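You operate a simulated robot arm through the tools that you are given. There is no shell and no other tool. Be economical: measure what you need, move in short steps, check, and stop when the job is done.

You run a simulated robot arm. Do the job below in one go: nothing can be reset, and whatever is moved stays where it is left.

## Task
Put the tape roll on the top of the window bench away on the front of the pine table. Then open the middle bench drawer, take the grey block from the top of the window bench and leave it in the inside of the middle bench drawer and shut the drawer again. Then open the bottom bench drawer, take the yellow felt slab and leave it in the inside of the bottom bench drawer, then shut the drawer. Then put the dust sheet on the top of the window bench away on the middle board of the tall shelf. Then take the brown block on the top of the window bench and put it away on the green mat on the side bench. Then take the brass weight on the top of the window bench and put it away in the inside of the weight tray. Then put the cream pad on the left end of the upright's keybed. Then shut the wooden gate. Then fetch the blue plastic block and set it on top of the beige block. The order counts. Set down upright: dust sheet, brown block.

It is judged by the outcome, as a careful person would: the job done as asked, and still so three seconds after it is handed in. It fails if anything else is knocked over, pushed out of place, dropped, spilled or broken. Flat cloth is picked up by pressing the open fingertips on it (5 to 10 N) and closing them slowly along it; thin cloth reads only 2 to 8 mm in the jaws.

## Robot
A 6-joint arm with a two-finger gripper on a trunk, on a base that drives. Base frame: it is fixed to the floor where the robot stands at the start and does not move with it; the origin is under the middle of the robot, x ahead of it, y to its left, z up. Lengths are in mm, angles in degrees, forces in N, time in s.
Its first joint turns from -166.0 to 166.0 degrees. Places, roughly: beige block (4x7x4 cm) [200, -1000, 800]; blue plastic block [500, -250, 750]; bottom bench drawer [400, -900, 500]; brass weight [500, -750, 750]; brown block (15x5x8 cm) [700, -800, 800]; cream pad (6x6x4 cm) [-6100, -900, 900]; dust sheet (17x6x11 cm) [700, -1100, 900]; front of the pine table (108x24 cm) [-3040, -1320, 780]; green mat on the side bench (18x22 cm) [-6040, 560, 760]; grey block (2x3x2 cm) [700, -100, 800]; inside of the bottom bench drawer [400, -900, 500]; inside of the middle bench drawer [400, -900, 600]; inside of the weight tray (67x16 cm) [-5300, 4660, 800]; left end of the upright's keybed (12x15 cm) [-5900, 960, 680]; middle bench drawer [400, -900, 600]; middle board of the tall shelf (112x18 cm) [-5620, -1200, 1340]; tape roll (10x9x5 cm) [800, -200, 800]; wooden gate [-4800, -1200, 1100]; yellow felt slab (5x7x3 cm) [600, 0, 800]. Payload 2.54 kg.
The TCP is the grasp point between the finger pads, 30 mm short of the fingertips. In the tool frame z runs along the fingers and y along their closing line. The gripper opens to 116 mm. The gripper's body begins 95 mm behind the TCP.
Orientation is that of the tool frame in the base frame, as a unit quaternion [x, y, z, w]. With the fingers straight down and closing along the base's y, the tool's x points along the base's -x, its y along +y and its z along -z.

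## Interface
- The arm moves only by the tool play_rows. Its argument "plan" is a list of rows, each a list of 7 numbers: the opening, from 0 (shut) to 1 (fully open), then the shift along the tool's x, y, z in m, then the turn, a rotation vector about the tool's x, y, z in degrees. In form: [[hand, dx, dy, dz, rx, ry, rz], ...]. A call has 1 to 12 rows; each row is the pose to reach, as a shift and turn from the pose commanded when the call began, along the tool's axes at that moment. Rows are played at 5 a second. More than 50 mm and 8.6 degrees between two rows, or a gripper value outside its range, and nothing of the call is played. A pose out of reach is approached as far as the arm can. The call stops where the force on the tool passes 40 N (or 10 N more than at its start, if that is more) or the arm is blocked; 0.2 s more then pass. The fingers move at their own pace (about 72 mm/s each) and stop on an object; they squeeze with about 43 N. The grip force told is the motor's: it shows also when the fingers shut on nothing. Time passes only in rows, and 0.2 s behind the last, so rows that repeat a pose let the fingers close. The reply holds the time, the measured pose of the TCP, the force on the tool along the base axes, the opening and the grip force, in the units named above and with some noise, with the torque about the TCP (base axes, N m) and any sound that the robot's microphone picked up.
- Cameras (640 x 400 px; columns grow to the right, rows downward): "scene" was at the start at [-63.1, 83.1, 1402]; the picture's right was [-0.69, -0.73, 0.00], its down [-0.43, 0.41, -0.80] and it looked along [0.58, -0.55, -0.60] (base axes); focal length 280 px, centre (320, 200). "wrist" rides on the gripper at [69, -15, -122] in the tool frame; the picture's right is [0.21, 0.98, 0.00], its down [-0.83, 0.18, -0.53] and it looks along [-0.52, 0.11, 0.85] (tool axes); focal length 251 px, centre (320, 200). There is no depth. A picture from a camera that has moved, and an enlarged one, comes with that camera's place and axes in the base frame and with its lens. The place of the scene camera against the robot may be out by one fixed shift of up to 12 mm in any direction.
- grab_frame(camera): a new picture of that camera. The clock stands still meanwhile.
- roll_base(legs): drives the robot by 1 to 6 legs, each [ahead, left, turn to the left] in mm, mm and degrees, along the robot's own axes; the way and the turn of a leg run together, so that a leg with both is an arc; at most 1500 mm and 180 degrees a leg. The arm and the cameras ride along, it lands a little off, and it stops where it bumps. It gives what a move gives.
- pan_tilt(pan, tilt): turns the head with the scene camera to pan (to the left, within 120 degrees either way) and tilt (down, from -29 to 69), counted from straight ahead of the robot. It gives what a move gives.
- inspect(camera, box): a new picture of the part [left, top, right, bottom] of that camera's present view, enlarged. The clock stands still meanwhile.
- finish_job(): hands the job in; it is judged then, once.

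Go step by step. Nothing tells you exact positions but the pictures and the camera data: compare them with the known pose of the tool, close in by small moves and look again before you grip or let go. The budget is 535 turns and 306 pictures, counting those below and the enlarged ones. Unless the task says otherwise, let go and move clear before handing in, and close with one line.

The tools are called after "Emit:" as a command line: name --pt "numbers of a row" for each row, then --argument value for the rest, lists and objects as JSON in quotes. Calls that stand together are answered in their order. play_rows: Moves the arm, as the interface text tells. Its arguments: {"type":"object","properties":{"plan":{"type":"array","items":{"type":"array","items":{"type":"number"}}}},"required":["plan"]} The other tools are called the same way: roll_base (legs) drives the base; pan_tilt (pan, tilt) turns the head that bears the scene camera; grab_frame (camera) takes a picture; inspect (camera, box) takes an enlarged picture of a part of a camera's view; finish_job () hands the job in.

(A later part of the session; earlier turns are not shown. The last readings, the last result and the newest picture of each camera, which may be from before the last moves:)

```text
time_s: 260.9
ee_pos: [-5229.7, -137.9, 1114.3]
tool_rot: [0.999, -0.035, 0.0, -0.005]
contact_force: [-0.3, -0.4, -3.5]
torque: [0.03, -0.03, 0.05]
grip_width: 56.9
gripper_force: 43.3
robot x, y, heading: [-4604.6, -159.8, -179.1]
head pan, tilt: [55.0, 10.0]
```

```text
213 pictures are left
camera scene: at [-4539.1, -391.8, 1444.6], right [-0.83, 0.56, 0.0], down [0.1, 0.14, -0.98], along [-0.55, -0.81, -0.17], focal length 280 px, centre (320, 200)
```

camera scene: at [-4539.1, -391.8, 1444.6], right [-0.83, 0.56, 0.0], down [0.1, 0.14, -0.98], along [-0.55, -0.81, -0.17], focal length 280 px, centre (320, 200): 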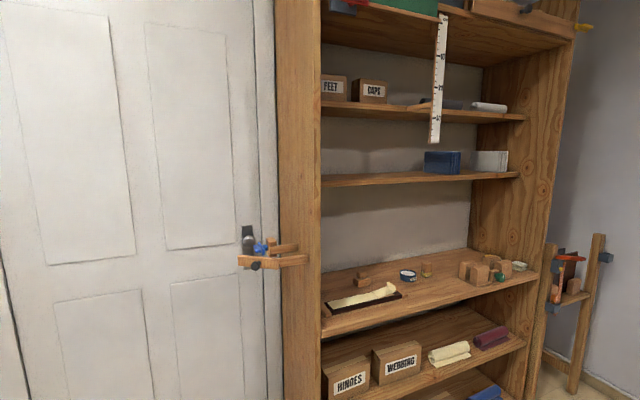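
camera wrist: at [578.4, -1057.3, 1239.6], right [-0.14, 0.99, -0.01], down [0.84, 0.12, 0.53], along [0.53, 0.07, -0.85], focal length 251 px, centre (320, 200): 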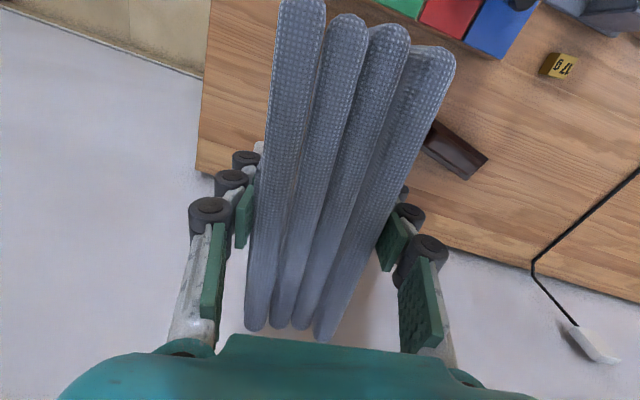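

Good view: the middle board (blue and grey boxes on it) has free space left of the ruler; the deep lower board can serve for re-gripping. I'll raise the sheet, turn to face the shelf and shift along.

Emit:
play_rows --pt "0.2 0 0 -0.04 0 0 0" --pt "0.2 0 0 -0.08 0 0 0"

Emit:
roll_base --legs '[[0, 0, 89], [-60, -700, 0]]'

Emit:
pan_tilt --pan 0 --tilt 20

Emit:
grab_frame --camera "scene"

Emit:
grab_frame --camera "wrist"

```text
time_s: 261.5
ee_pos: [-5229.4, -139.2, 1194.5]
tool_rot: [0.999, -0.035, -0.001, -0.005]
contact_force: [0.5, -0.2, -2.2]
torque: [-0.02, -0.04, 0.01]
grip_width: 57.3
gripper_force: 43.1
robot x, y, heading: [-4605.9, -159.2, -179.3]
head pan, tilt: [55.0, 10.0]
```

```text
time_s: 269.1
ee_pos: [-5329.2, -725.5, 1193.9]
tool_rot: [0.734, 0.679, -0.004, -0.004]
contact_force: [0.2, 0.0, -2.5]
torque: [0.06, 0.02, -0.04]
grip_width: 57.1
gripper_force: 42.9
robot x, y, heading: [-5300.7, -104.3, -89.6]
head pan, tilt: [55.0, 10.0]
```

```text
time_s: 270.4
ee_pos: [-5329.3, -726.4, 1194.1]
tool_rot: [0.734, 0.679, -0.004, -0.003]
contact_force: [0.5, -0.2, -4.0]
torque: [0.0, 0.01, -0.02]
grip_width: 57.2
gripper_force: 43.0
robot x, y, heading: [-5301.6, -102.2, -89.5]
head pan, tilt: [0.0, 20.0]
```

```text
212 pictures are left
camera scene: at [-5159.2, -79.0, 1428.3], right [-1.0, -0.01, 0.0], down [0.0, 0.34, -0.94], along [0.01, -0.94, -0.34], focal length 280 px, centre (320, 200)
```

scene: 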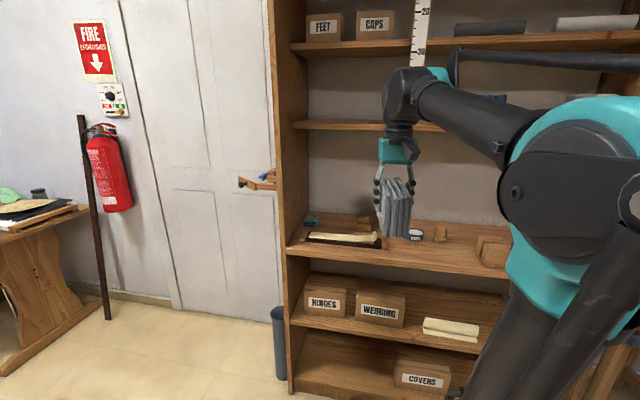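

```text
211 pictures are left
camera wrist: at [-5338.7, -655.3, 1315.5], right [0.99, 0.14, -0.01], down [0.12, -0.84, 0.53], along [0.06, -0.53, -0.85], focal length 251 px, centre (320, 200)
```

wrist: 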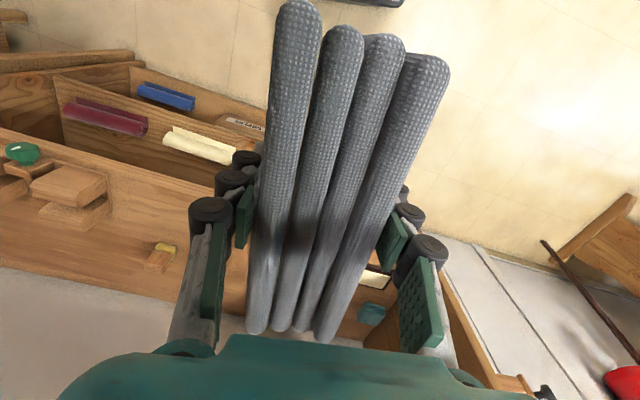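

The lower board is too cluttered for a regrip; the green mat on the side bench is better. Drive there.

Emit:
roll_base --legs '[[0, 0, -90], [-60, -560, 0]]'

Emit:
pan_tilt --pan 0 --tilt 35

Emit:
grab_frame --camera "scene"

Emit:
grab_frame --camera "wrist"

```text
time_s: 277.3
ee_pos: [-5888.6, 464.2, 1194.4]
tool_rot: [1.0, -0.024, -0.001, -0.005]
contact_force: [-0.1, 0.4, -3.2]
torque: [-0.03, -0.01, 0.0]
grip_width: 57.3
gripper_force: 43.3
robot x, y, heading: [-5265.3, 456.5, -178.0]
head pan, tilt: [0.0, 20.0]
```

```text
time_s: 278.1
ee_pos: [-5888.4, 464.1, 1195.2]
tool_rot: [1.0, -0.023, -0.001, -0.006]
contact_force: [-0.8, 1.0, -3.4]
torque: [-0.03, -0.05, -0.01]
grip_width: 57.1
gripper_force: 43.0
robot x, y, heading: [-5262.1, 459.7, -177.7]
head pan, tilt: [0.0, 35.0]
```

```text
210 pictures are left
camera scene: at [-5231.2, 299.9, 1404.5], right [-0.04, 1.0, 0.0], down [0.57, 0.02, -0.82], along [-0.82, -0.03, -0.57], focal length 280 px, centre (320, 200)
```

scene: 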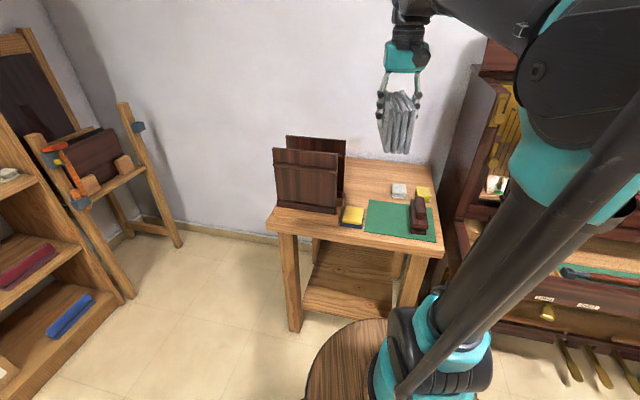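

```text
209 pictures are left
camera wrist: at [-5819.2, 474.1, 1315.5], right [0.17, -0.99, -0.01], down [-0.83, -0.15, 0.53], along [-0.53, -0.08, -0.85], focal length 251 px, centre (320, 200)
```

wrist: 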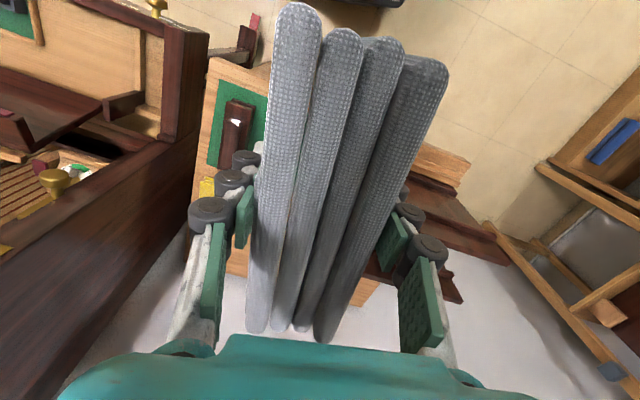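

The mat's left part is free (a brown brush lies at its right). I'll set the sheet there temporarily at about (-6030, 515).

Emit:
play_rows --pt "0.2 -0.036 -0.011 0.02 0 0 0" --pt "0.2 -0.072 -0.022 0.04 0 0 0" --pt "0.2 -0.108 -0.033 0.07 0 0 0" --pt "0.2 -0.144 -0.044 0.1 0 0 0" --pt "0.2 -0.144 -0.044 0.145 0 0 0" --pt "0.2 -0.144 -0.044 0.19 0 0 0" --pt "0.2 -0.144 -0.044 0.235 0 0 0" --pt "0.2 -0.144 -0.044 0.28 0 0 0" --pt "0.2 -0.144 -0.044 0.31 0 0 0"

Emit:
grab_frame --camera "scene"

Emit:
grab_frame --camera "wrist"

```text
time_s: 280.1
ee_pos: [-6033.5, 516.9, 882.6]
tool_rot: [1.0, -0.024, -0.001, -0.005]
contact_force: [0.4, -0.4, -2.3]
torque: [0.02, 0.01, 0.0]
grip_width: 57.0
gripper_force: 43.0
robot x, y, heading: [-5264.1, 455.9, -177.8]
head pan, tilt: [0.0, 35.0]
```

```text
208 pictures are left
camera scene: at [-5231.1, 299.9, 1404.5], right [-0.04, 1.0, 0.0], down [0.57, 0.02, -0.82], along [-0.82, -0.03, -0.57], focal length 280 px, centre (320, 200)
```

scene: 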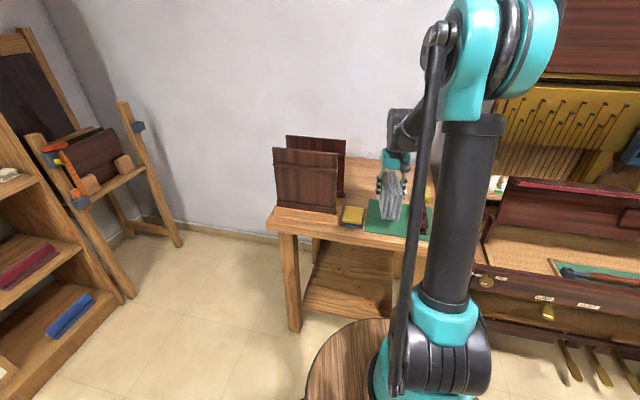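

```text
207 pictures are left
camera wrist: at [-5963.4, 527.9, 1004.9], right [0.17, -0.99, -0.01], down [-0.83, -0.15, 0.53], along [-0.53, -0.08, -0.85], focal length 251 px, centre (320, 200)
```

wrist: 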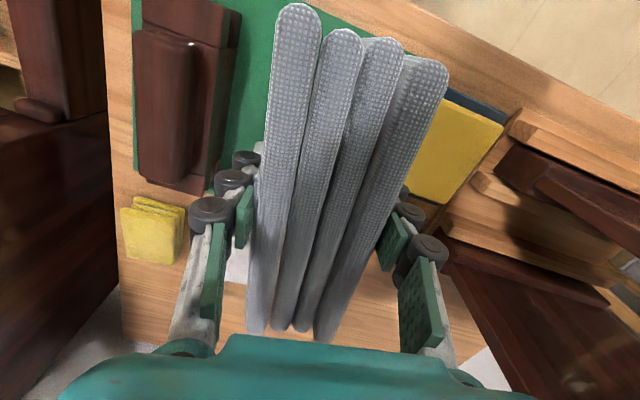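

Clear spot. Lower to contact.

Emit:
play_rows --pt "0.2 0 0 0.025 0 0 0" --pt "0.2 0 0 0.038 0 0 0" --pt "0.2 0 0 0.043 0 0 0" --pt "0.2 0 0 0.047 0 0 0" --pt "0.2 0 0 0.051 0 0 0" --pt "0.2 0 0 0.055 0 0 0" --pt "0.2 0 0 0.059 0 0 0" --pt "0.2 0 0 0.063 0 0 0" --pt "0.2 0 0 0.067 0 0 0"

```text
time_s: 281.6
ee_pos: [-6030.6, 518.0, 831.7]
tool_rot: [1.0, -0.024, -0.002, -0.005]
contact_force: [5.3, 0.9, 22.3]
torque: [0.04, -0.17, 0.04]
grip_width: 57.4
gripper_force: 43.0
robot x, y, heading: [-5262.2, 456.5, -178.0]
head pan, tilt: [0.0, 35.0]
stopped in row 7: the force on the tool passed its limit at 44 N (the readings are from after the stop); the commanded pose is now the measured one
```

On the mat. Release, rise, and pitch the tool ~58° for a regrip from the front.

Emit:
play_rows --pt "0.2 0 0 -0.001 0 0 0" --pt "0.75 0 0 -0.002 0 0 0" --pt "0.75 0 0 -0.04 0 0 0" --pt "0.75 0 0 -0.085 0 0 0" --pt "0.75 0.01 0 -0.13 0 -4 0" --pt "0.75 0.03 0 -0.14 0 -12 0" --pt "0.75 0.05 0 -0.14 0 -20 0" --pt "0.75 0.07 0 -0.14 0 -28 0" --pt "0.75 0.09 0 -0.14 0 -36 0" --pt "0.75 0.11 0 -0.13 0 -44 0" --pt "0.75 0.125 0 -0.11 0 -52 0" --pt "0.75 0.132 0 -0.085 0 -58 0"

Emit:
grab_frame --camera "wrist"

Emit:
grab_frame --camera "scene"

```text
time_s: 284.2
ee_pos: [-5901.0, 511.6, 915.1]
tool_rot: [0.873, -0.018, -0.487, -0.016]
contact_force: [0.9, 0.5, 0.0]
torque: [0.0, 0.03, -0.01]
grip_width: 87.1
gripper_force: 0.1
robot x, y, heading: [-5259.9, 455.9, -177.9]
head pan, tilt: [0.0, 35.0]
```

```text
206 pictures are left
camera wrist: at [-5759.6, 519.5, 919.8], right [0.07, -0.98, -0.19], down [0.01, -0.19, 0.98], along [-1.0, -0.07, 0.0], focal length 251 px, centre (320, 200)
```

wrist: 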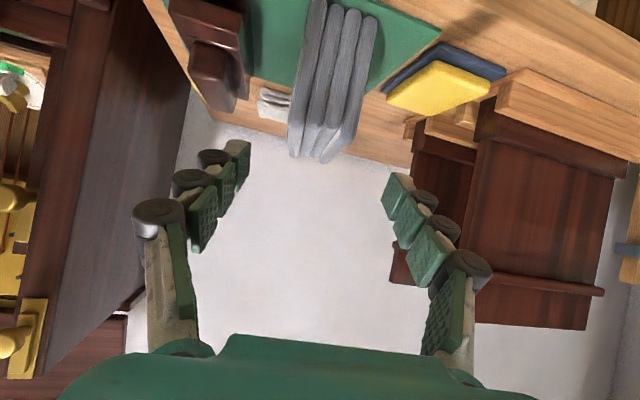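

```text
205 pictures are left
camera scene: at [-5231.1, 299.9, 1404.5], right [-0.04, 1.0, 0.0], down [0.57, 0.02, -0.82], along [-0.82, -0.03, -0.57], focal length 280 px, centre (320, 200)
```

scene: 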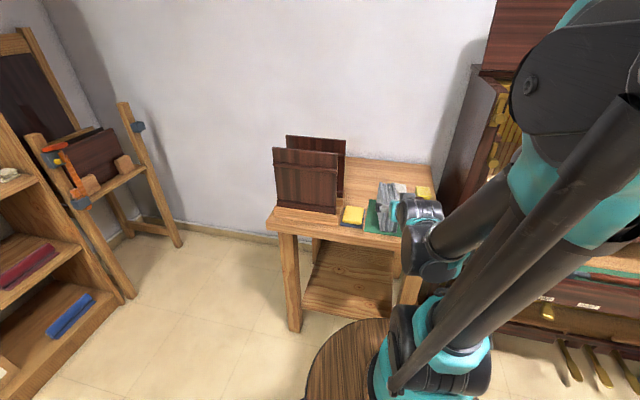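

Tool pitched, sheet upright between the finger lines. Advance to the regrip point and close.

Emit:
play_rows --pt "0.75 0.004 0 0.035 0 0 0" --pt "0.75 0.008 0 0.07 0 0 0" --pt "0.75 0.011 0 0.1 0 0 0" --pt "0.75 0.0135 0 0.125 0 0 0"

Emit:
grab_frame --camera "wrist"

Emit:
inspect --camera "scene" --box '[320, 140, 480, 260]'

```text
time_s: 285.2
ee_pos: [-6002.8, 517.1, 850.8]
tool_rot: [0.875, -0.018, -0.484, -0.016]
contact_force: [0.5, 0.7, 0.6]
torque: [0.03, 0.0, -0.01]
grip_width: 86.7
gripper_force: 0.0
out of reach, approached as far as the arm can: row 3, 4
robot x, y, heading: [-5263.0, 459.3, -178.2]
head pan, tilt: [0.0, 35.0]
```

```text
204 pictures are left
camera wrist: at [-5862.5, 525.7, 856.4], right [0.07, -0.98, -0.19], down [0.01, -0.19, 0.98], along [-1.0, -0.07, -0.01], focal length 251 px, centre (320, 200)
```

wrist: 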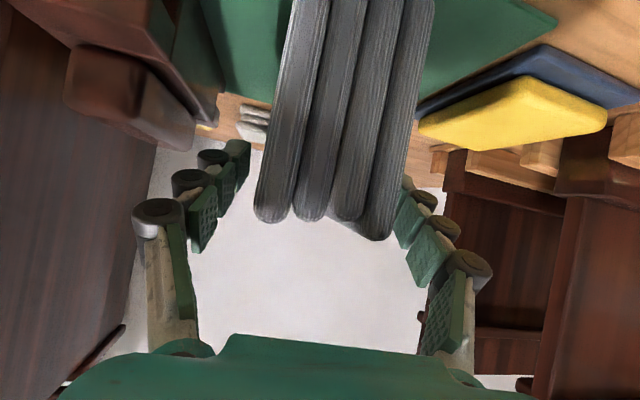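

```text
3.33 times, centred on (400, 200) of scene
camera zoom: at [-5230.9, 299.9, 1404.5], right [-0.04, 1.0, 0.0], down [0.57, 0.02, -0.82], along [-0.82, -0.03, -0.57], focal length 932 px, centre (53, 200)
```

zoom: 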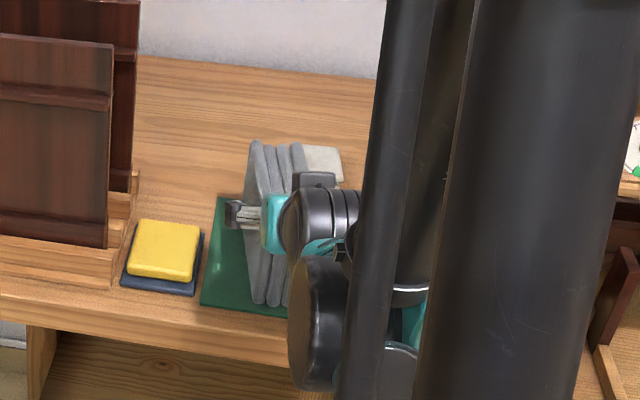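

Good overlap (tips ~37 mm below the top edge). Close.

Emit:
play_rows --pt "0.5 0 0 0 0 0 0" --pt "0.3 0 0 0 0 0 0" --pt "0.2 0 0 0 0 0 0" --pt "0.2 0 0 0 0 0 0"

Emit:
play_rows --pt "0.2 -0.017 0 -0.011 0 0 0" --pt "0.2 -0.034 0 -0.021 0 0 0" --pt "0.2 -0.068 0 -0.042 0 0 0" --pt "0.2 -0.102 0 -0.063 0 0 0"

Emit:
grab_frame --camera "wrist"

Emit:
grab_frame --camera "scene"

```text
time_s: 286.2
ee_pos: [-6002.9, 516.2, 850.7]
tool_rot: [0.875, -0.018, -0.484, -0.017]
contact_force: [0.5, -1.7, 0.5]
torque: [-0.16, 0.04, 0.06]
grip_width: 57.1
gripper_force: 42.9
robot x, y, heading: [-5259.1, 456.9, -177.8]
head pan, tilt: [0.0, 35.0]
```

```text
time_s: 287.2
ee_pos: [-6003.9, 513.1, 973.1]
tool_rot: [0.874, -0.018, -0.485, -0.016]
contact_force: [1.1, -0.2, -3.6]
torque: [0.01, -0.15, 0.0]
grip_width: 57.1
gripper_force: 43.0
robot x, y, heading: [-5259.9, 455.6, -177.6]
head pan, tilt: [0.0, 35.0]
```

```text
202 pictures are left
camera wrist: at [-5863.5, 523.0, 977.7], right [0.07, -0.98, -0.19], down [0.01, -0.19, 0.98], along [-1.0, -0.07, 0.0], focal length 251 px, centre (320, 200)
```

wrist: 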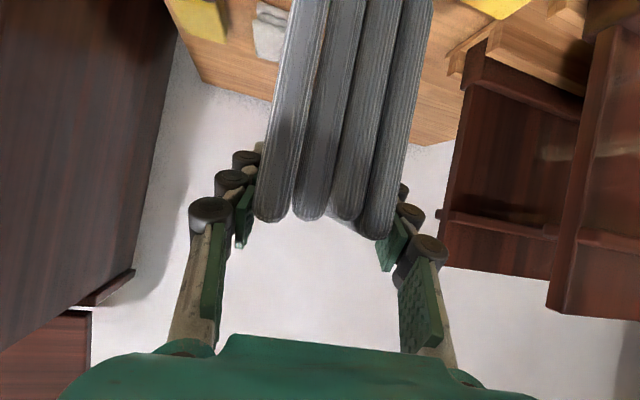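

```text
201 pictures are left
camera scene: at [-5231.3, 299.9, 1404.5], right [-0.04, 1.0, 0.0], down [0.57, 0.02, -0.82], along [-0.82, -0.03, -0.57], focal length 280 px, centre (320, 200)
```

scene: 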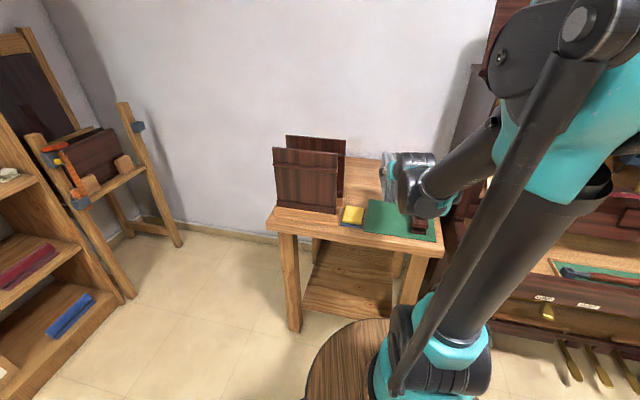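

Held straight. Raise it high and draw in a bit, then drive to the shelf.

Emit:
play_rows --pt "0.2 -0.029 0 -0.0375 0 0 0" --pt "0.2 -0.058 0 -0.075 0 0 0" --pt "0.2 -0.087 0 -0.1125 0 0 0" --pt "0.2 -0.116 0 -0.15 0 0 0" --pt "0.2 -0.145 0 -0.1875 0 0 0" --pt "0.2 -0.174 0 -0.225 0 0 0" --pt "0.2 -0.203 0 -0.2625 0 0 0" --pt "0.2 -0.232 0 -0.3 0 0 0" --pt "0.2 -0.261 0 -0.3375 0 0 0"

Emit:
roll_base --legs '[[0, 560, 0], [0, 0, 88]]'

Emit:
pan_tilt --pan 0 --tilt 10

Emit:
grab_frame --camera "scene"

```text
time_s: 289.2
ee_pos: [-5853.7, 502.6, 1371.4]
tool_rot: [0.873, -0.019, -0.486, -0.017]
contact_force: [0.0, 0.8, -3.2]
torque: [-0.03, -0.12, 0.01]
grip_width: 57.1
gripper_force: 43.3
robot x, y, heading: [-5258.9, 455.1, -178.0]
head pan, tilt: [0.0, 35.0]
```

```text
time_s: 296.1
ee_pos: [-5314.4, -694.7, 1371.0]
tool_rot: [0.642, 0.593, -0.362, 0.325]
contact_force: [-0.1, 0.1, -3.2]
torque: [0.12, 0.0, 0.02]
grip_width: 57.2
gripper_force: 43.1
robot x, y, heading: [-5243.4, -103.8, -90.1]
head pan, tilt: [0.0, 35.0]
```

```text
time_s: 297.0
ee_pos: [-5314.7, -693.9, 1371.9]
tool_rot: [0.642, 0.592, -0.362, 0.325]
contact_force: [-0.5, -0.4, -3.8]
torque: [0.1, -0.01, -0.02]
grip_width: 57.3
gripper_force: 43.1
robot x, y, heading: [-5244.3, -110.2, -90.2]
head pan, tilt: [0.0, 10.0]
```

```text
200 pictures are left
camera scene: at [-5099.6, -85.2, 1444.5], right [-1.0, 0.0, 0.0], down [0.0, 0.17, -0.98], along [0.0, -0.98, -0.17], focal length 280 px, centre (320, 200)
```

scene: 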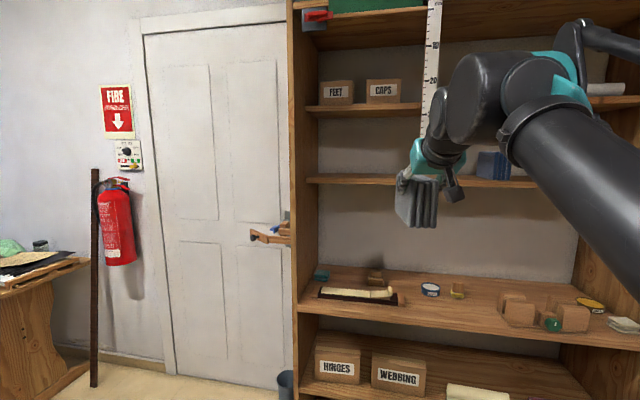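

Board top ≈1340, next board's underside ≈1595, free space from x -5100 to the ruler at ≈-5470. I'll move closer, then square up the sheet's yaw.

Emit:
roll_base --legs '[[180, 0, 0]]'

Emit:
play_rows --pt "0.2 -0.02 0.012 -0.01 -1.5 0 -0.9" --pt "0.2 -0.04 0.025 -0.02 -3 0 -1.9" --pt "0.2 -0.06 0.038 -0.03 -4.6 0 -2.8" --pt "0.2 -0.076 0.05 -0.047 -4.6 0 -2.8"

Emit:
grab_frame --camera "scene"

Emit:
grab_frame --camera "wrist"

```text
time_s: 298.5
ee_pos: [-5317.5, -876.1, 1370.6]
tool_rot: [0.643, 0.591, -0.363, 0.325]
contact_force: [-0.4, -0.8, -4.4]
torque: [0.12, -0.01, 0.0]
grip_width: 57.1
gripper_force: 42.6
robot x, y, heading: [-5244.8, -286.1, -90.4]
head pan, tilt: [0.0, 10.0]
```

```text
time_s: 299.5
ee_pos: [-5267.4, -880.0, 1460.7]
tool_rot: [0.615, 0.621, -0.346, 0.341]
contact_force: [-0.6, 1.2, -3.6]
torque: [0.13, -0.01, -0.01]
grip_width: 57.1
gripper_force: 43.2
robot x, y, heading: [-5246.4, -287.8, -90.2]
head pan, tilt: [0.0, 10.0]
```

```text
199 pictures are left
camera scene: at [-5100.1, -267.4, 1444.6], right [-1.0, 0.0, 0.0], down [0.0, 0.17, -0.98], along [0.0, -0.98, -0.17], focal length 280 px, centre (320, 200)
```

scene: 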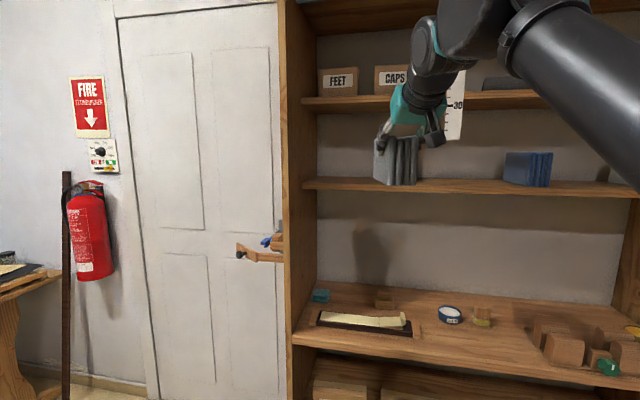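

```text
198 pictures are left
camera wrist: at [-5283.3, -739.4, 1467.0], right [0.97, 0.12, -0.19], down [0.19, 0.02, 0.98], along [0.12, -0.99, -0.01], focal length 251 px, centre (320, 200)
```

wrist: 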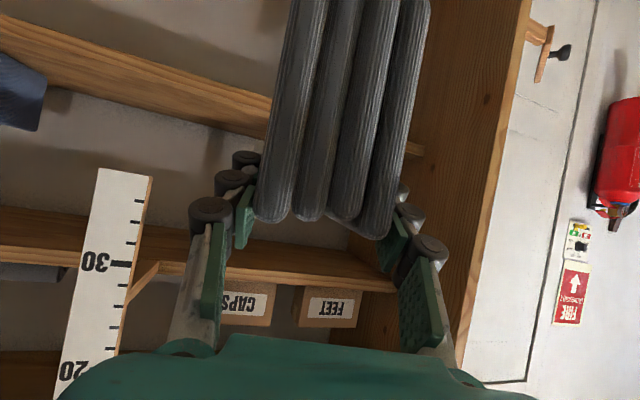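

Squared up. Move in over the middle board at x≈-5235, staying ~20 mm above it.

Emit:
play_rows --pt "0.2 0 0.03 0 0 0 0" --pt "0.2 -0.024 0.032 0.042 0 0 0" --pt "0.2 -0.048 0.032 0.084 0 0 0" --pt "0.2 -0.072 0.032 0.125 0 0 0" --pt "0.2 -0.09 0.032 0.157 0 0 0"

Emit:
grab_frame --camera "wrist"

Emit:
inspect --camera "scene" --box '[280, 80, 480, 210]'

```text
time_s: 300.7
ee_pos: [-5231.4, -1059.2, 1453.9]
tool_rot: [0.615, 0.622, -0.345, 0.341]
contact_force: [0.1, 1.3, -2.5]
torque: [0.12, 0.03, 0.02]
grip_width: 57.0
gripper_force: 43.5
robot x, y, heading: [-5243.5, -286.6, -90.4]
head pan, tilt: [0.0, 10.0]
```

```text
197 pictures are left
camera wrist: at [-5247.1, -918.8, 1459.6], right [0.97, 0.12, -0.19], down [0.19, 0.02, 0.98], along [0.12, -0.99, 0.0], focal length 251 px, centre (320, 200)
```

wrist: 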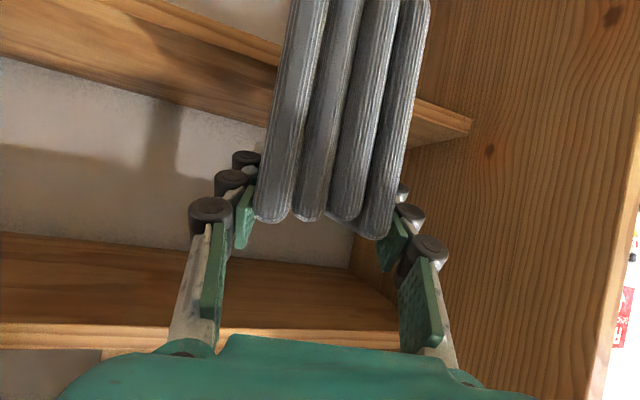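

```text
3.08 times, centred on (380, 145) of scene
camera zoom: at [-5100.2, -266.7, 1444.6], right [-1.0, 0.0, 0.0], down [0.0, 0.17, -0.98], along [0.0, -0.98, -0.17], focal length 861 px, centre (135, 369)
```

zoom: 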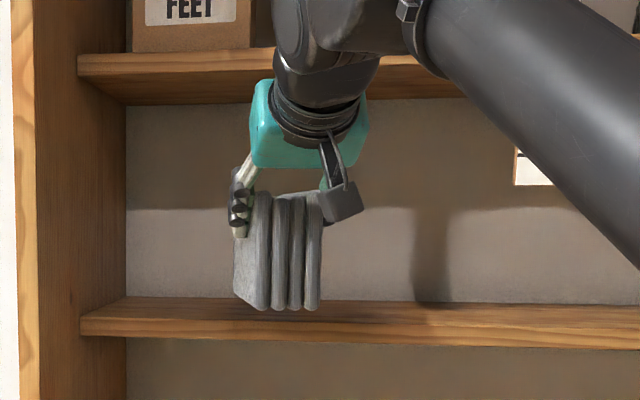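

The shelf is actually turned ~7°, its board here spans roughly y -1160 to -1338. I'll yaw the sheet to match and move it in.

Emit:
play_rows --pt "0.2 -0.01 -0.002 0.017 3.2 0 1.95" --pt "0.2 -0.02 -0.004 0.034 6.4 0 3.9" --pt "0.2 -0.042 -0.006 0.071 6.4 0 3.9" --pt "0.2 -0.063 -0.008 0.106 6.4 0 3.9"

Emit:
grab_frame --camera "wrist"

Emit:
inspect --camera "scene" --box '[280, 80, 480, 210]'

```text
time_s: 301.7
ee_pos: [-5240.6, -1183.2, 1452.9]
tool_rot: [0.653, 0.581, -0.367, 0.318]
contact_force: [0.5, 2.1, -2.6]
torque: [0.12, -0.02, -0.01]
grip_width: 57.1
gripper_force: 42.9
robot x, y, heading: [-5242.9, -288.2, -90.2]
head pan, tilt: [0.0, 10.0]
```

```text
195 pictures are left
camera wrist: at [-5237.5, -1042.6, 1457.7], right [0.98, -0.01, -0.19], down [0.19, -0.01, 0.98], along [-0.01, -1.0, 0.0], focal length 251 px, centre (320, 200)
```

wrist: 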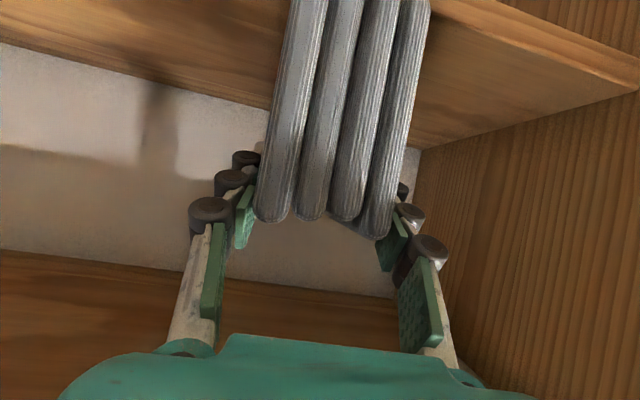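

```text
3.08 times, centred on (380, 145) of scene
camera zoom: at [-5100.1, -266.7, 1444.6], right [-1.0, 0.0, 0.0], down [0.0, 0.17, -0.98], along [0.0, -0.98, -0.17], focal length 861 px, centre (135, 369)
```

zoom: 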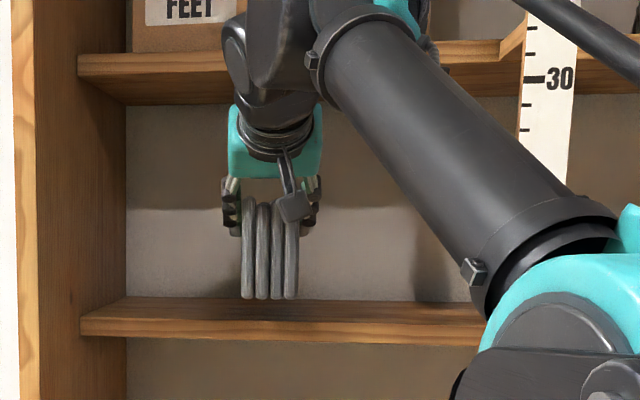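

All the room's furniture is turned ~12°. At this x the board's centre line is near y≈-1280. I'll yaw a bit more and go in another 68 mm.

Emit:
play_rows --pt "0.2 -0.012 0.005 0.019 1.9 0 1.2" --pt "0.2 -0.024 0.01 0.038 3.85 0 2.35" --pt "0.2 -0.0354 0.0143 0.0566 3.85 0 2.35"

Emit:
grab_frame --camera "wrist"

Emit:
inspect --camera "scene" --box '[280, 80, 480, 210]'

```text
time_s: 302.5
ee_pos: [-5233.4, -1252.0, 1451.4]
tool_rot: [0.676, 0.553, -0.382, 0.303]
contact_force: [-0.8, 0.9, -3.0]
torque: [0.12, -0.07, 0.04]
grip_width: 57.0
gripper_force: 43.0
robot x, y, heading: [-5243.9, -285.1, -90.2]
head pan, tilt: [0.0, 10.0]
```

```text
193 pictures are left
camera wrist: at [-5220.7, -1111.7, 1456.3], right [0.98, -0.09, -0.19], down [0.19, -0.02, 0.98], along [-0.09, -1.0, 0.0], focal length 251 px, centre (320, 200)
```

wrist: 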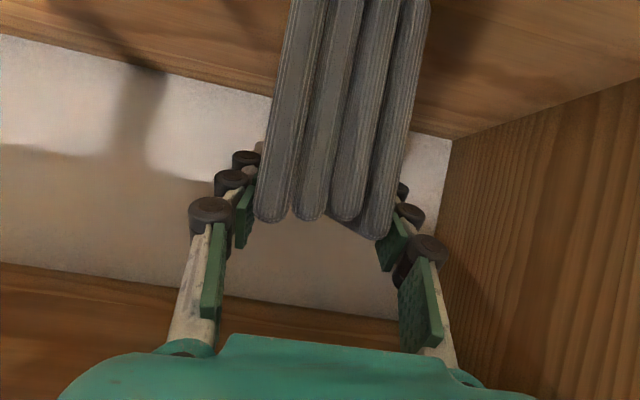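

```text
3.08 times, centred on (380, 145) of scene
camera zoom: at [-5100.1, -267.0, 1444.6], right [-1.0, 0.0, 0.0], down [0.0, 0.17, -0.98], along [0.0, -0.98, -0.17], focal length 861 px, centre (135, 369)
```

zoom: 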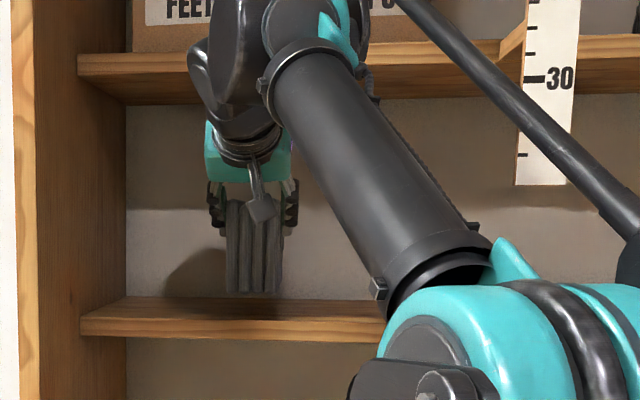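

Sheet is above the board. Lower gently until contact.

Emit:
play_rows --pt "0.2 0.0043 0 0.0026 0 0 0" --pt "0.2 0.0085 0 0.0053 0 0 0" --pt "0.2 0.0119 0 0.0074 0 0 0" --pt "0.2 0.0153 0 0.0095 0 0 0" --pt "0.2 0.0187 0 0.0116 0 0 0" --pt "0.2 0.022 0 0.0137 0 0 0" --pt "0.2 0.0255 0 0.0158 0 0 0"

Emit:
inspect --camera "scene" --box '[280, 80, 480, 210]'

```text
time_s: 304.1
ee_pos: [-5235.1, -1253.0, 1426.6]
tool_rot: [0.674, 0.553, -0.383, 0.306]
contact_force: [-2.6, 3.4, 6.7]
torque: [0.2, -0.12, -0.05]
grip_width: 57.2
gripper_force: 43.7
robot x, y, heading: [-5242.5, -287.2, -90.4]
head pan, tilt: [0.0, 10.0]
stopped in row 7: the force on the tool passed its limit at 47 N (the readings are from after the stop); the commanded pose is now the measured one
```

```text
3.08 times, centred on (380, 145) of scene
camera zoom: at [-5100.2, -266.9, 1444.6], right [-1.0, 0.0, 0.0], down [0.0, 0.17, -0.98], along [0.0, -0.98, -0.17], focal length 861 px, centre (135, 369)
```

zoom: 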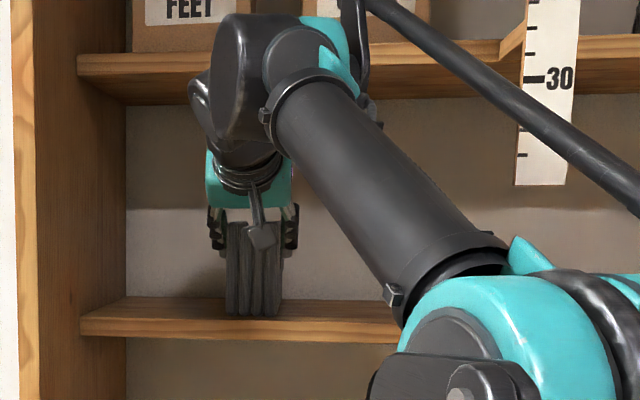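

Contact at board z≈1338, sheet standing just inside the front edge. Open and back straight out.

Emit:
play_rows --pt "0.2 -0.001 0 -0.001 0 0 0" --pt "0.5 -0.001 0 -0.001 0 0 0" --pt "0.75 -0.001 0 -0.001 0 0 0" --pt "0.75 -0.001 0 -0.001 0 0 0" --pt "0.75 0.012 0 -0.022 0 0 0" --pt "0.75 0.033 0 -0.056 0 0 0" --pt "0.75 0.054 0 -0.09 0 0 0" --pt "0.75 0.08 0 -0.13 0 0 0" --pt "0.75 0.105 0 -0.17 0 0 0"

Emit:
grab_frame --camera "wrist"

Emit:
inspect --camera "scene" --box '[280, 80, 480, 210]'

```text
time_s: 306.1
ee_pos: [-5195.4, -1056.8, 1424.1]
tool_rot: [0.674, 0.553, -0.383, 0.305]
contact_force: [0.2, -0.7, -0.9]
torque: [-0.01, 0.01, -0.03]
grip_width: 86.9
gripper_force: 0.1
robot x, y, heading: [-5246.8, -288.8, -90.3]
head pan, tilt: [0.0, 10.0]
```

```text
190 pictures are left
camera wrist: at [-5182.9, -915.5, 1428.2], right [0.98, -0.09, -0.2], down [0.19, -0.01, 0.98], along [-0.09, -1.0, 0.0], focal length 251 px, centre (320, 200)
```

wrist: 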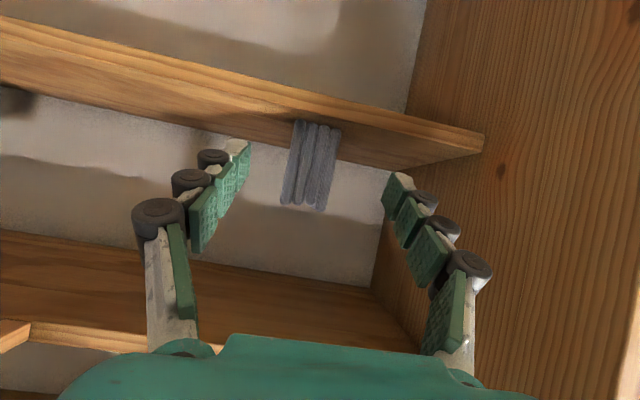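

```text
3.08 times, centred on (380, 145) of scene
camera zoom: at [-5100.0, -268.1, 1444.6], right [-1.0, 0.01, 0.0], down [0.0, 0.17, -0.98], along [0.0, -0.98, -0.17], focal length 861 px, centre (135, 369)
```

zoom: 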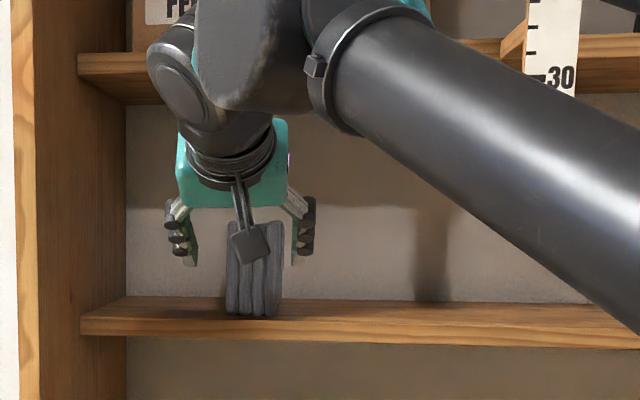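

The sheet stands well on the board. Withdraw the arm and straighten the tool, then go back to the bench for the brown block.

Emit:
play_rows --pt "0.75 0.024 0 -0.038 0 0 0" --pt "0.75 0.048 0 -0.076 0 0 0" --pt "0.75 0.072 0 -0.115 0 0 0" --pt "0.75 0.096 0 -0.153 0 0 0" --pt "0.75 0.11 0 -0.17 0 7 0" --pt "0.75 0.125 0 -0.165 0 14.5 0" --pt "0.75 0.14 0 -0.155 0 22 0" --pt "0.75 0.155 0 -0.15 0 29.5 0" --pt "0.75 0.17 0 -0.14 0 37 0" --pt "0.75 0.185 0 -0.13 0 44.5 0" --pt "0.75 0.2 0 -0.12 0 52 0" --pt "0.75 0.213 0 -0.1155 0 58 0"

Emit:
pan_tilt --pan 25 --tilt 15

Emit:
grab_frame --camera "scene"

```text
time_s: 308.7
ee_pos: [-5153.7, -852.1, 1302.9]
tool_rot: [0.775, 0.632, -0.007, -0.001]
contact_force: [0.3, 1.0, -0.6]
torque: [-0.03, 0.0, -0.02]
grip_width: 87.1
gripper_force: 0.0
robot x, y, heading: [-5244.1, -288.2, -90.3]
head pan, tilt: [0.0, 10.0]
```

```text
time_s: 309.6
ee_pos: [-5154.1, -852.6, 1303.7]
tool_rot: [0.775, 0.632, -0.009, -0.001]
contact_force: [-0.2, 0.2, 0.3]
torque: [-0.02, -0.02, 0.01]
grip_width: 87.1
gripper_force: 0.0
robot x, y, heading: [-5243.0, -282.5, -90.3]
head pan, tilt: [25.0, 15.0]
```

```text
188 pictures are left
camera scene: at [-5060.6, -259.4, 1436.5], right [-0.91, -0.42, 0.0], down [-0.11, 0.24, -0.97], along [0.4, -0.88, -0.26], focal length 280 px, centre (320, 200)
```

scene: 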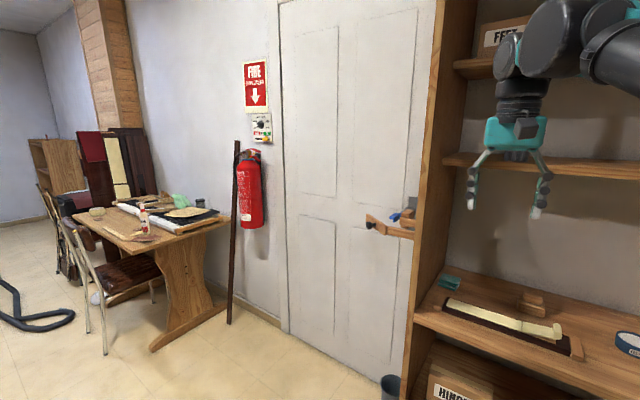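

Emit:
inspect --camera "scene" --box '[340, 180, 440, 260]'

```text
5.00 times, centred on (390, 220) of scene
camera zoom: at [-5060.6, -259.4, 1436.5], right [-0.91, -0.42, 0.0], down [-0.11, 0.24, -0.97], along [0.4, -0.88, -0.26], focal length 1399 px, centre (-30, 100)
```

zoom: 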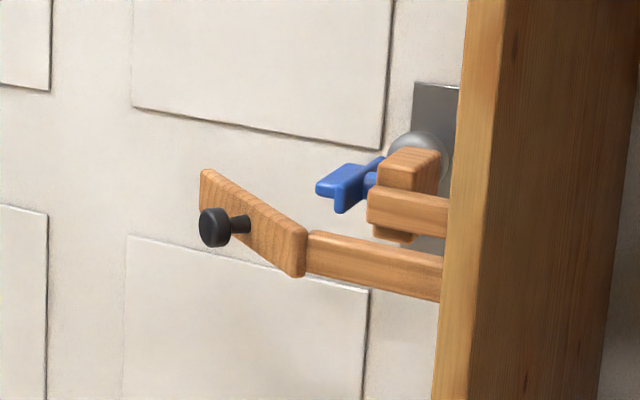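

The gate is a small swing bar with a black knob on the shelf's side; that comes later. Drive back to the bench now.

Emit:
roll_base --legs '[[-130, 0, 0], [0, 0, 90.3], [1500, 0, 0], [500, 0, 0], [0, 790, 0], [1450, 0, 0]]'

Emit:
pan_tilt --pan -10 --tilt 25

Emit:
grab_frame --camera "scene"

```text
time_s: 334.9
ee_pos: [-1236.3, 784.3, 1302.6]
tool_rot: [0.086, 0.996, -0.007, 0.005]
contact_force: [-0.1, -0.3, -1.0]
torque: [0.03, 0.0, 0.01]
grip_width: 87.0
gripper_force: 0.0
robot x, y, heading: [-1800.2, 680.1, 1.0]
head pan, tilt: [25.0, 15.0]
```

```text
time_s: 336.0
ee_pos: [-1235.3, 783.8, 1303.7]
tool_rot: [0.085, 0.996, -0.006, 0.005]
contact_force: [0.7, -0.7, -0.8]
torque: [-0.03, -0.05, 0.05]
grip_width: 87.1
gripper_force: 0.1
robot x, y, heading: [-1798.8, 677.4, 1.3]
head pan, tilt: [-10.0, 25.0]
```

```text
186 pictures are left
camera scene: at [-1838.5, 804.7, 1420.3], right [-0.15, -0.99, 0.0], down [-0.42, 0.06, -0.91], along [0.9, -0.13, -0.42], focal length 280 px, centre (320, 200)
```

scene: 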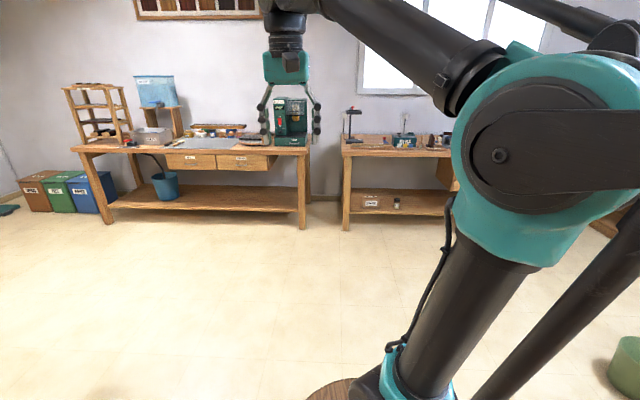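

Emit:
roll_base --legs '[[1490, -40, -1.2], [0, -1400, 0]]'

Emit:
grab_frame --camera "wrist"

```text
time_s: 349.8
ee_pos: [287.0, -583.8, 1303.0]
tool_rot: [0.088, 0.996, -0.006, 0.006]
contact_force: [-0.5, -0.2, 0.4]
torque: [-0.03, -0.02, 0.03]
grip_width: 87.0
gripper_force: 0.1
robot x, y, heading: [-276.3, -686.5, 1.4]
head pan, tilt: [-10.0, 25.0]
```

```text
185 pictures are left
camera wrist: at [214.1, -583.7, 1423.9], right [-0.04, 1.0, -0.01], down [0.84, 0.04, 0.54], along [0.54, 0.01, -0.84], focal length 251 px, centre (320, 200)
```

wrist: 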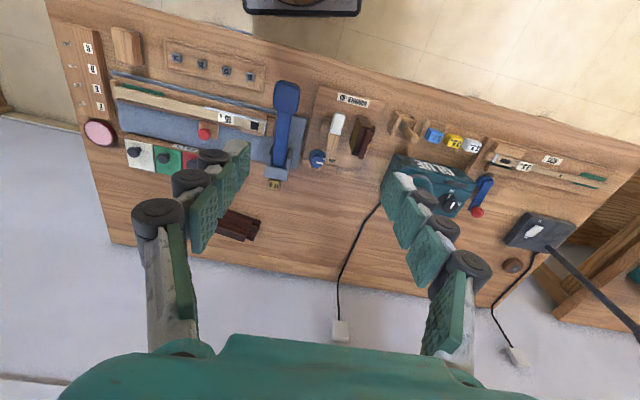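

Brown block at ≈(681, -825), brass weight at ≈(558, -711). Move over the block.

Emit:
play_rows --pt "1 -0.032 -0.014 0.025 0 0 0" --pt "1 -0.065 -0.028 0.05 0 0 0" --pt "1 -0.097 -0.043 0.075 0 0 0" --pt "1 -0.13 -0.057 0.1 0 0 0" --pt "1 -0.162 -0.071 0.125 0 0 0" --pt "1 -0.195 -0.085 0.15 0 0 0" --pt "1 -0.227 -0.1 0.176 0 0 0" --pt "1 -0.26 -0.114 0.2 0 0 0" --pt "1 -0.292 -0.128 0.225 0 0 0" --pt "1 -0.324 -0.142 0.25 0 0 0" --pt "1 -0.357 -0.156 0.275 0 0 0" --pt "1 -0.389 -0.17 0.3 0 0 0"

Emit:
grab_frame --camera "wrist"

```text
time_s: 352.4
ee_pos: [641.6, -824.1, 1011.1]
tool_rot: [0.088, 0.996, -0.007, 0.006]
contact_force: [-0.7, 0.4, 0.4]
torque: [-0.02, -0.07, -0.03]
grip_width: 115.8
gripper_force: 0.0
robot x, y, heading: [-277.0, -686.8, 1.1]
head pan, tilt: [-10.0, 25.0]
```

```text
184 pictures are left
camera wrist: at [569.3, -825.2, 1130.5], right [-0.04, 1.0, -0.01], down [0.84, 0.04, 0.54], along [0.54, 0.01, -0.84], focal length 251 px, centre (320, 200)
```

wrist: 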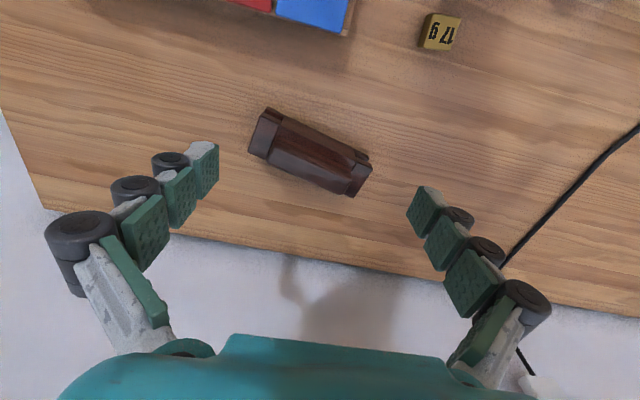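

The block's long axis is turned ~24° from y. I'll rotate the tool to close across its 5 cm width and centre at (676, -829).

Emit:
play_rows --pt "1 -0.003 0 0.005 0 0 -7.6" --pt "1 -0.007 0 0.01 0 0 -15.2" --pt "1 -0.01 0 0.015 0 0 -22.8" --pt "1 -0.014 0 0.02 0 0 -30.4" --pt "1 -0.017 0 0.025 0 0 -38" --pt "1 -0.021 0 0.03 0 0 -45.6" --pt "1 -0.024 0.001 0.035 0 0 -53.2" --pt "1 -0.028 0.001 0.04 0 0 -60.8" --pt "1 -0.031 0.001 0.045 0 0 -68.4" --pt "1 -0.034 0.001 0.05 0 0 -76"

Emit:
grab_frame --camera "wrist"

```text
time_s: 354.6
ee_pos: [675.7, -828.9, 959.2]
tool_rot: [-0.545, 0.839, -0.009, 0.0]
contact_force: [0.8, 1.1, -0.7]
torque: [-0.04, -0.04, 0.01]
grip_width: 115.8
gripper_force: 0.1
robot x, y, heading: [-274.2, -686.5, 1.2]
head pan, tilt: [-10.0, 25.0]
```

```text
183 pictures are left
camera wrist: at [660.2, -896.1, 1081.7], right [-0.98, 0.2, -0.01], down [0.17, 0.84, 0.52], along [0.12, 0.51, -0.85], focal length 251 px, centre (320, 200)
```

wrist: 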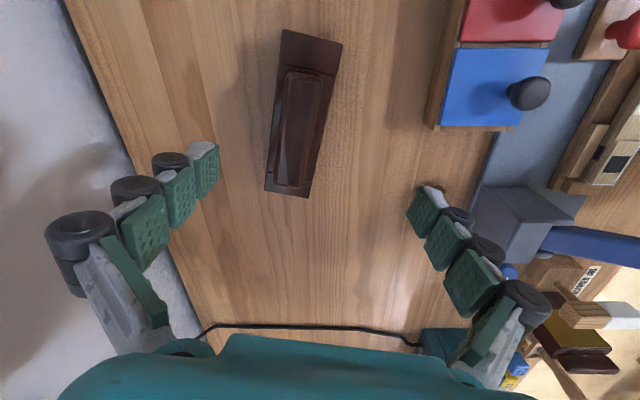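

Block centre is ≈ (698, -836). Shift and descend around it.

Emit:
play_rows --pt "1 -0.001 -0.012 0.02 0 0 0" --pt "1 -0.0025 -0.023 0.045 0 0 0" --pt "1 -0.0025 -0.023 0.075 0 0 0"

Emit:
grab_frame --camera "wrist"

```text
time_s: 355.4
ee_pos: [698.8, -837.1, 885.9]
tool_rot: [-0.544, 0.839, -0.008, 0.0]
contact_force: [0.3, 0.4, -0.1]
torque: [0.01, -0.05, -0.01]
grip_width: 115.8
gripper_force: 0.1
robot x, y, heading: [-277.3, -684.6, 1.1]
head pan, tilt: [-10.0, 25.0]
```

```text
182 pictures are left
camera wrist: at [683.0, -904.9, 1007.7], right [-0.98, 0.2, -0.01], down [0.17, 0.84, 0.52], along [0.12, 0.51, -0.85], focal length 251 px, centre (320, 200)
```

wrist: 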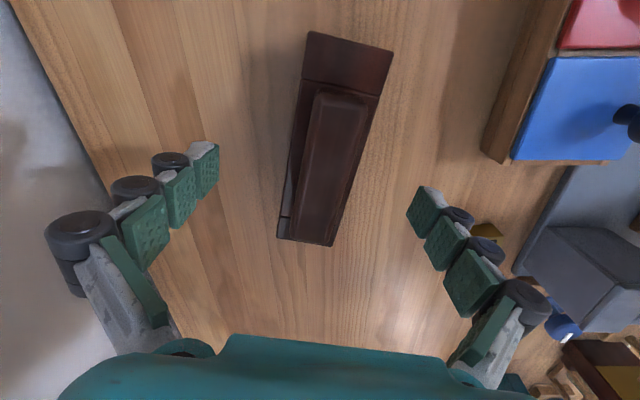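

Emit:
play_rows --pt "1 0 0 0.025 0 0 0" --pt "1 0 0 0.046 0 0 0" --pt "0.7 0 0 0.046 0 0 0" --pt "0.4 0 0 0.046 0 0 0" --pt "0.2 0 0 0.046 0 0 0" --pt "0.2 0 0 0.046 0 0 0"

Emit:
grab_frame --camera "wrist"

```text
time_s: 356.8
ee_pos: [698.4, -839.0, 839.0]
tool_rot: [-0.544, 0.839, -0.008, 0.0]
contact_force: [1.4, 1.8, 4.1]
torque: [0.04, 0.09, 0.01]
grip_width: 49.5
gripper_force: 43.2
robot x, y, heading: [-276.7, -687.8, 1.3]
head pan, tilt: [-10.0, 25.0]
```

```text
181 pictures are left
camera wrist: at [682.8, -906.5, 961.8], right [-0.98, 0.2, -0.01], down [0.17, 0.83, 0.52], along [0.12, 0.51, -0.85], focal length 251 px, centre (320, 200)
```

wrist: 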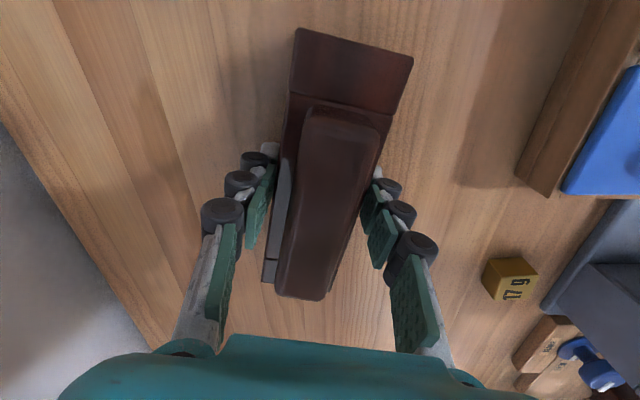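

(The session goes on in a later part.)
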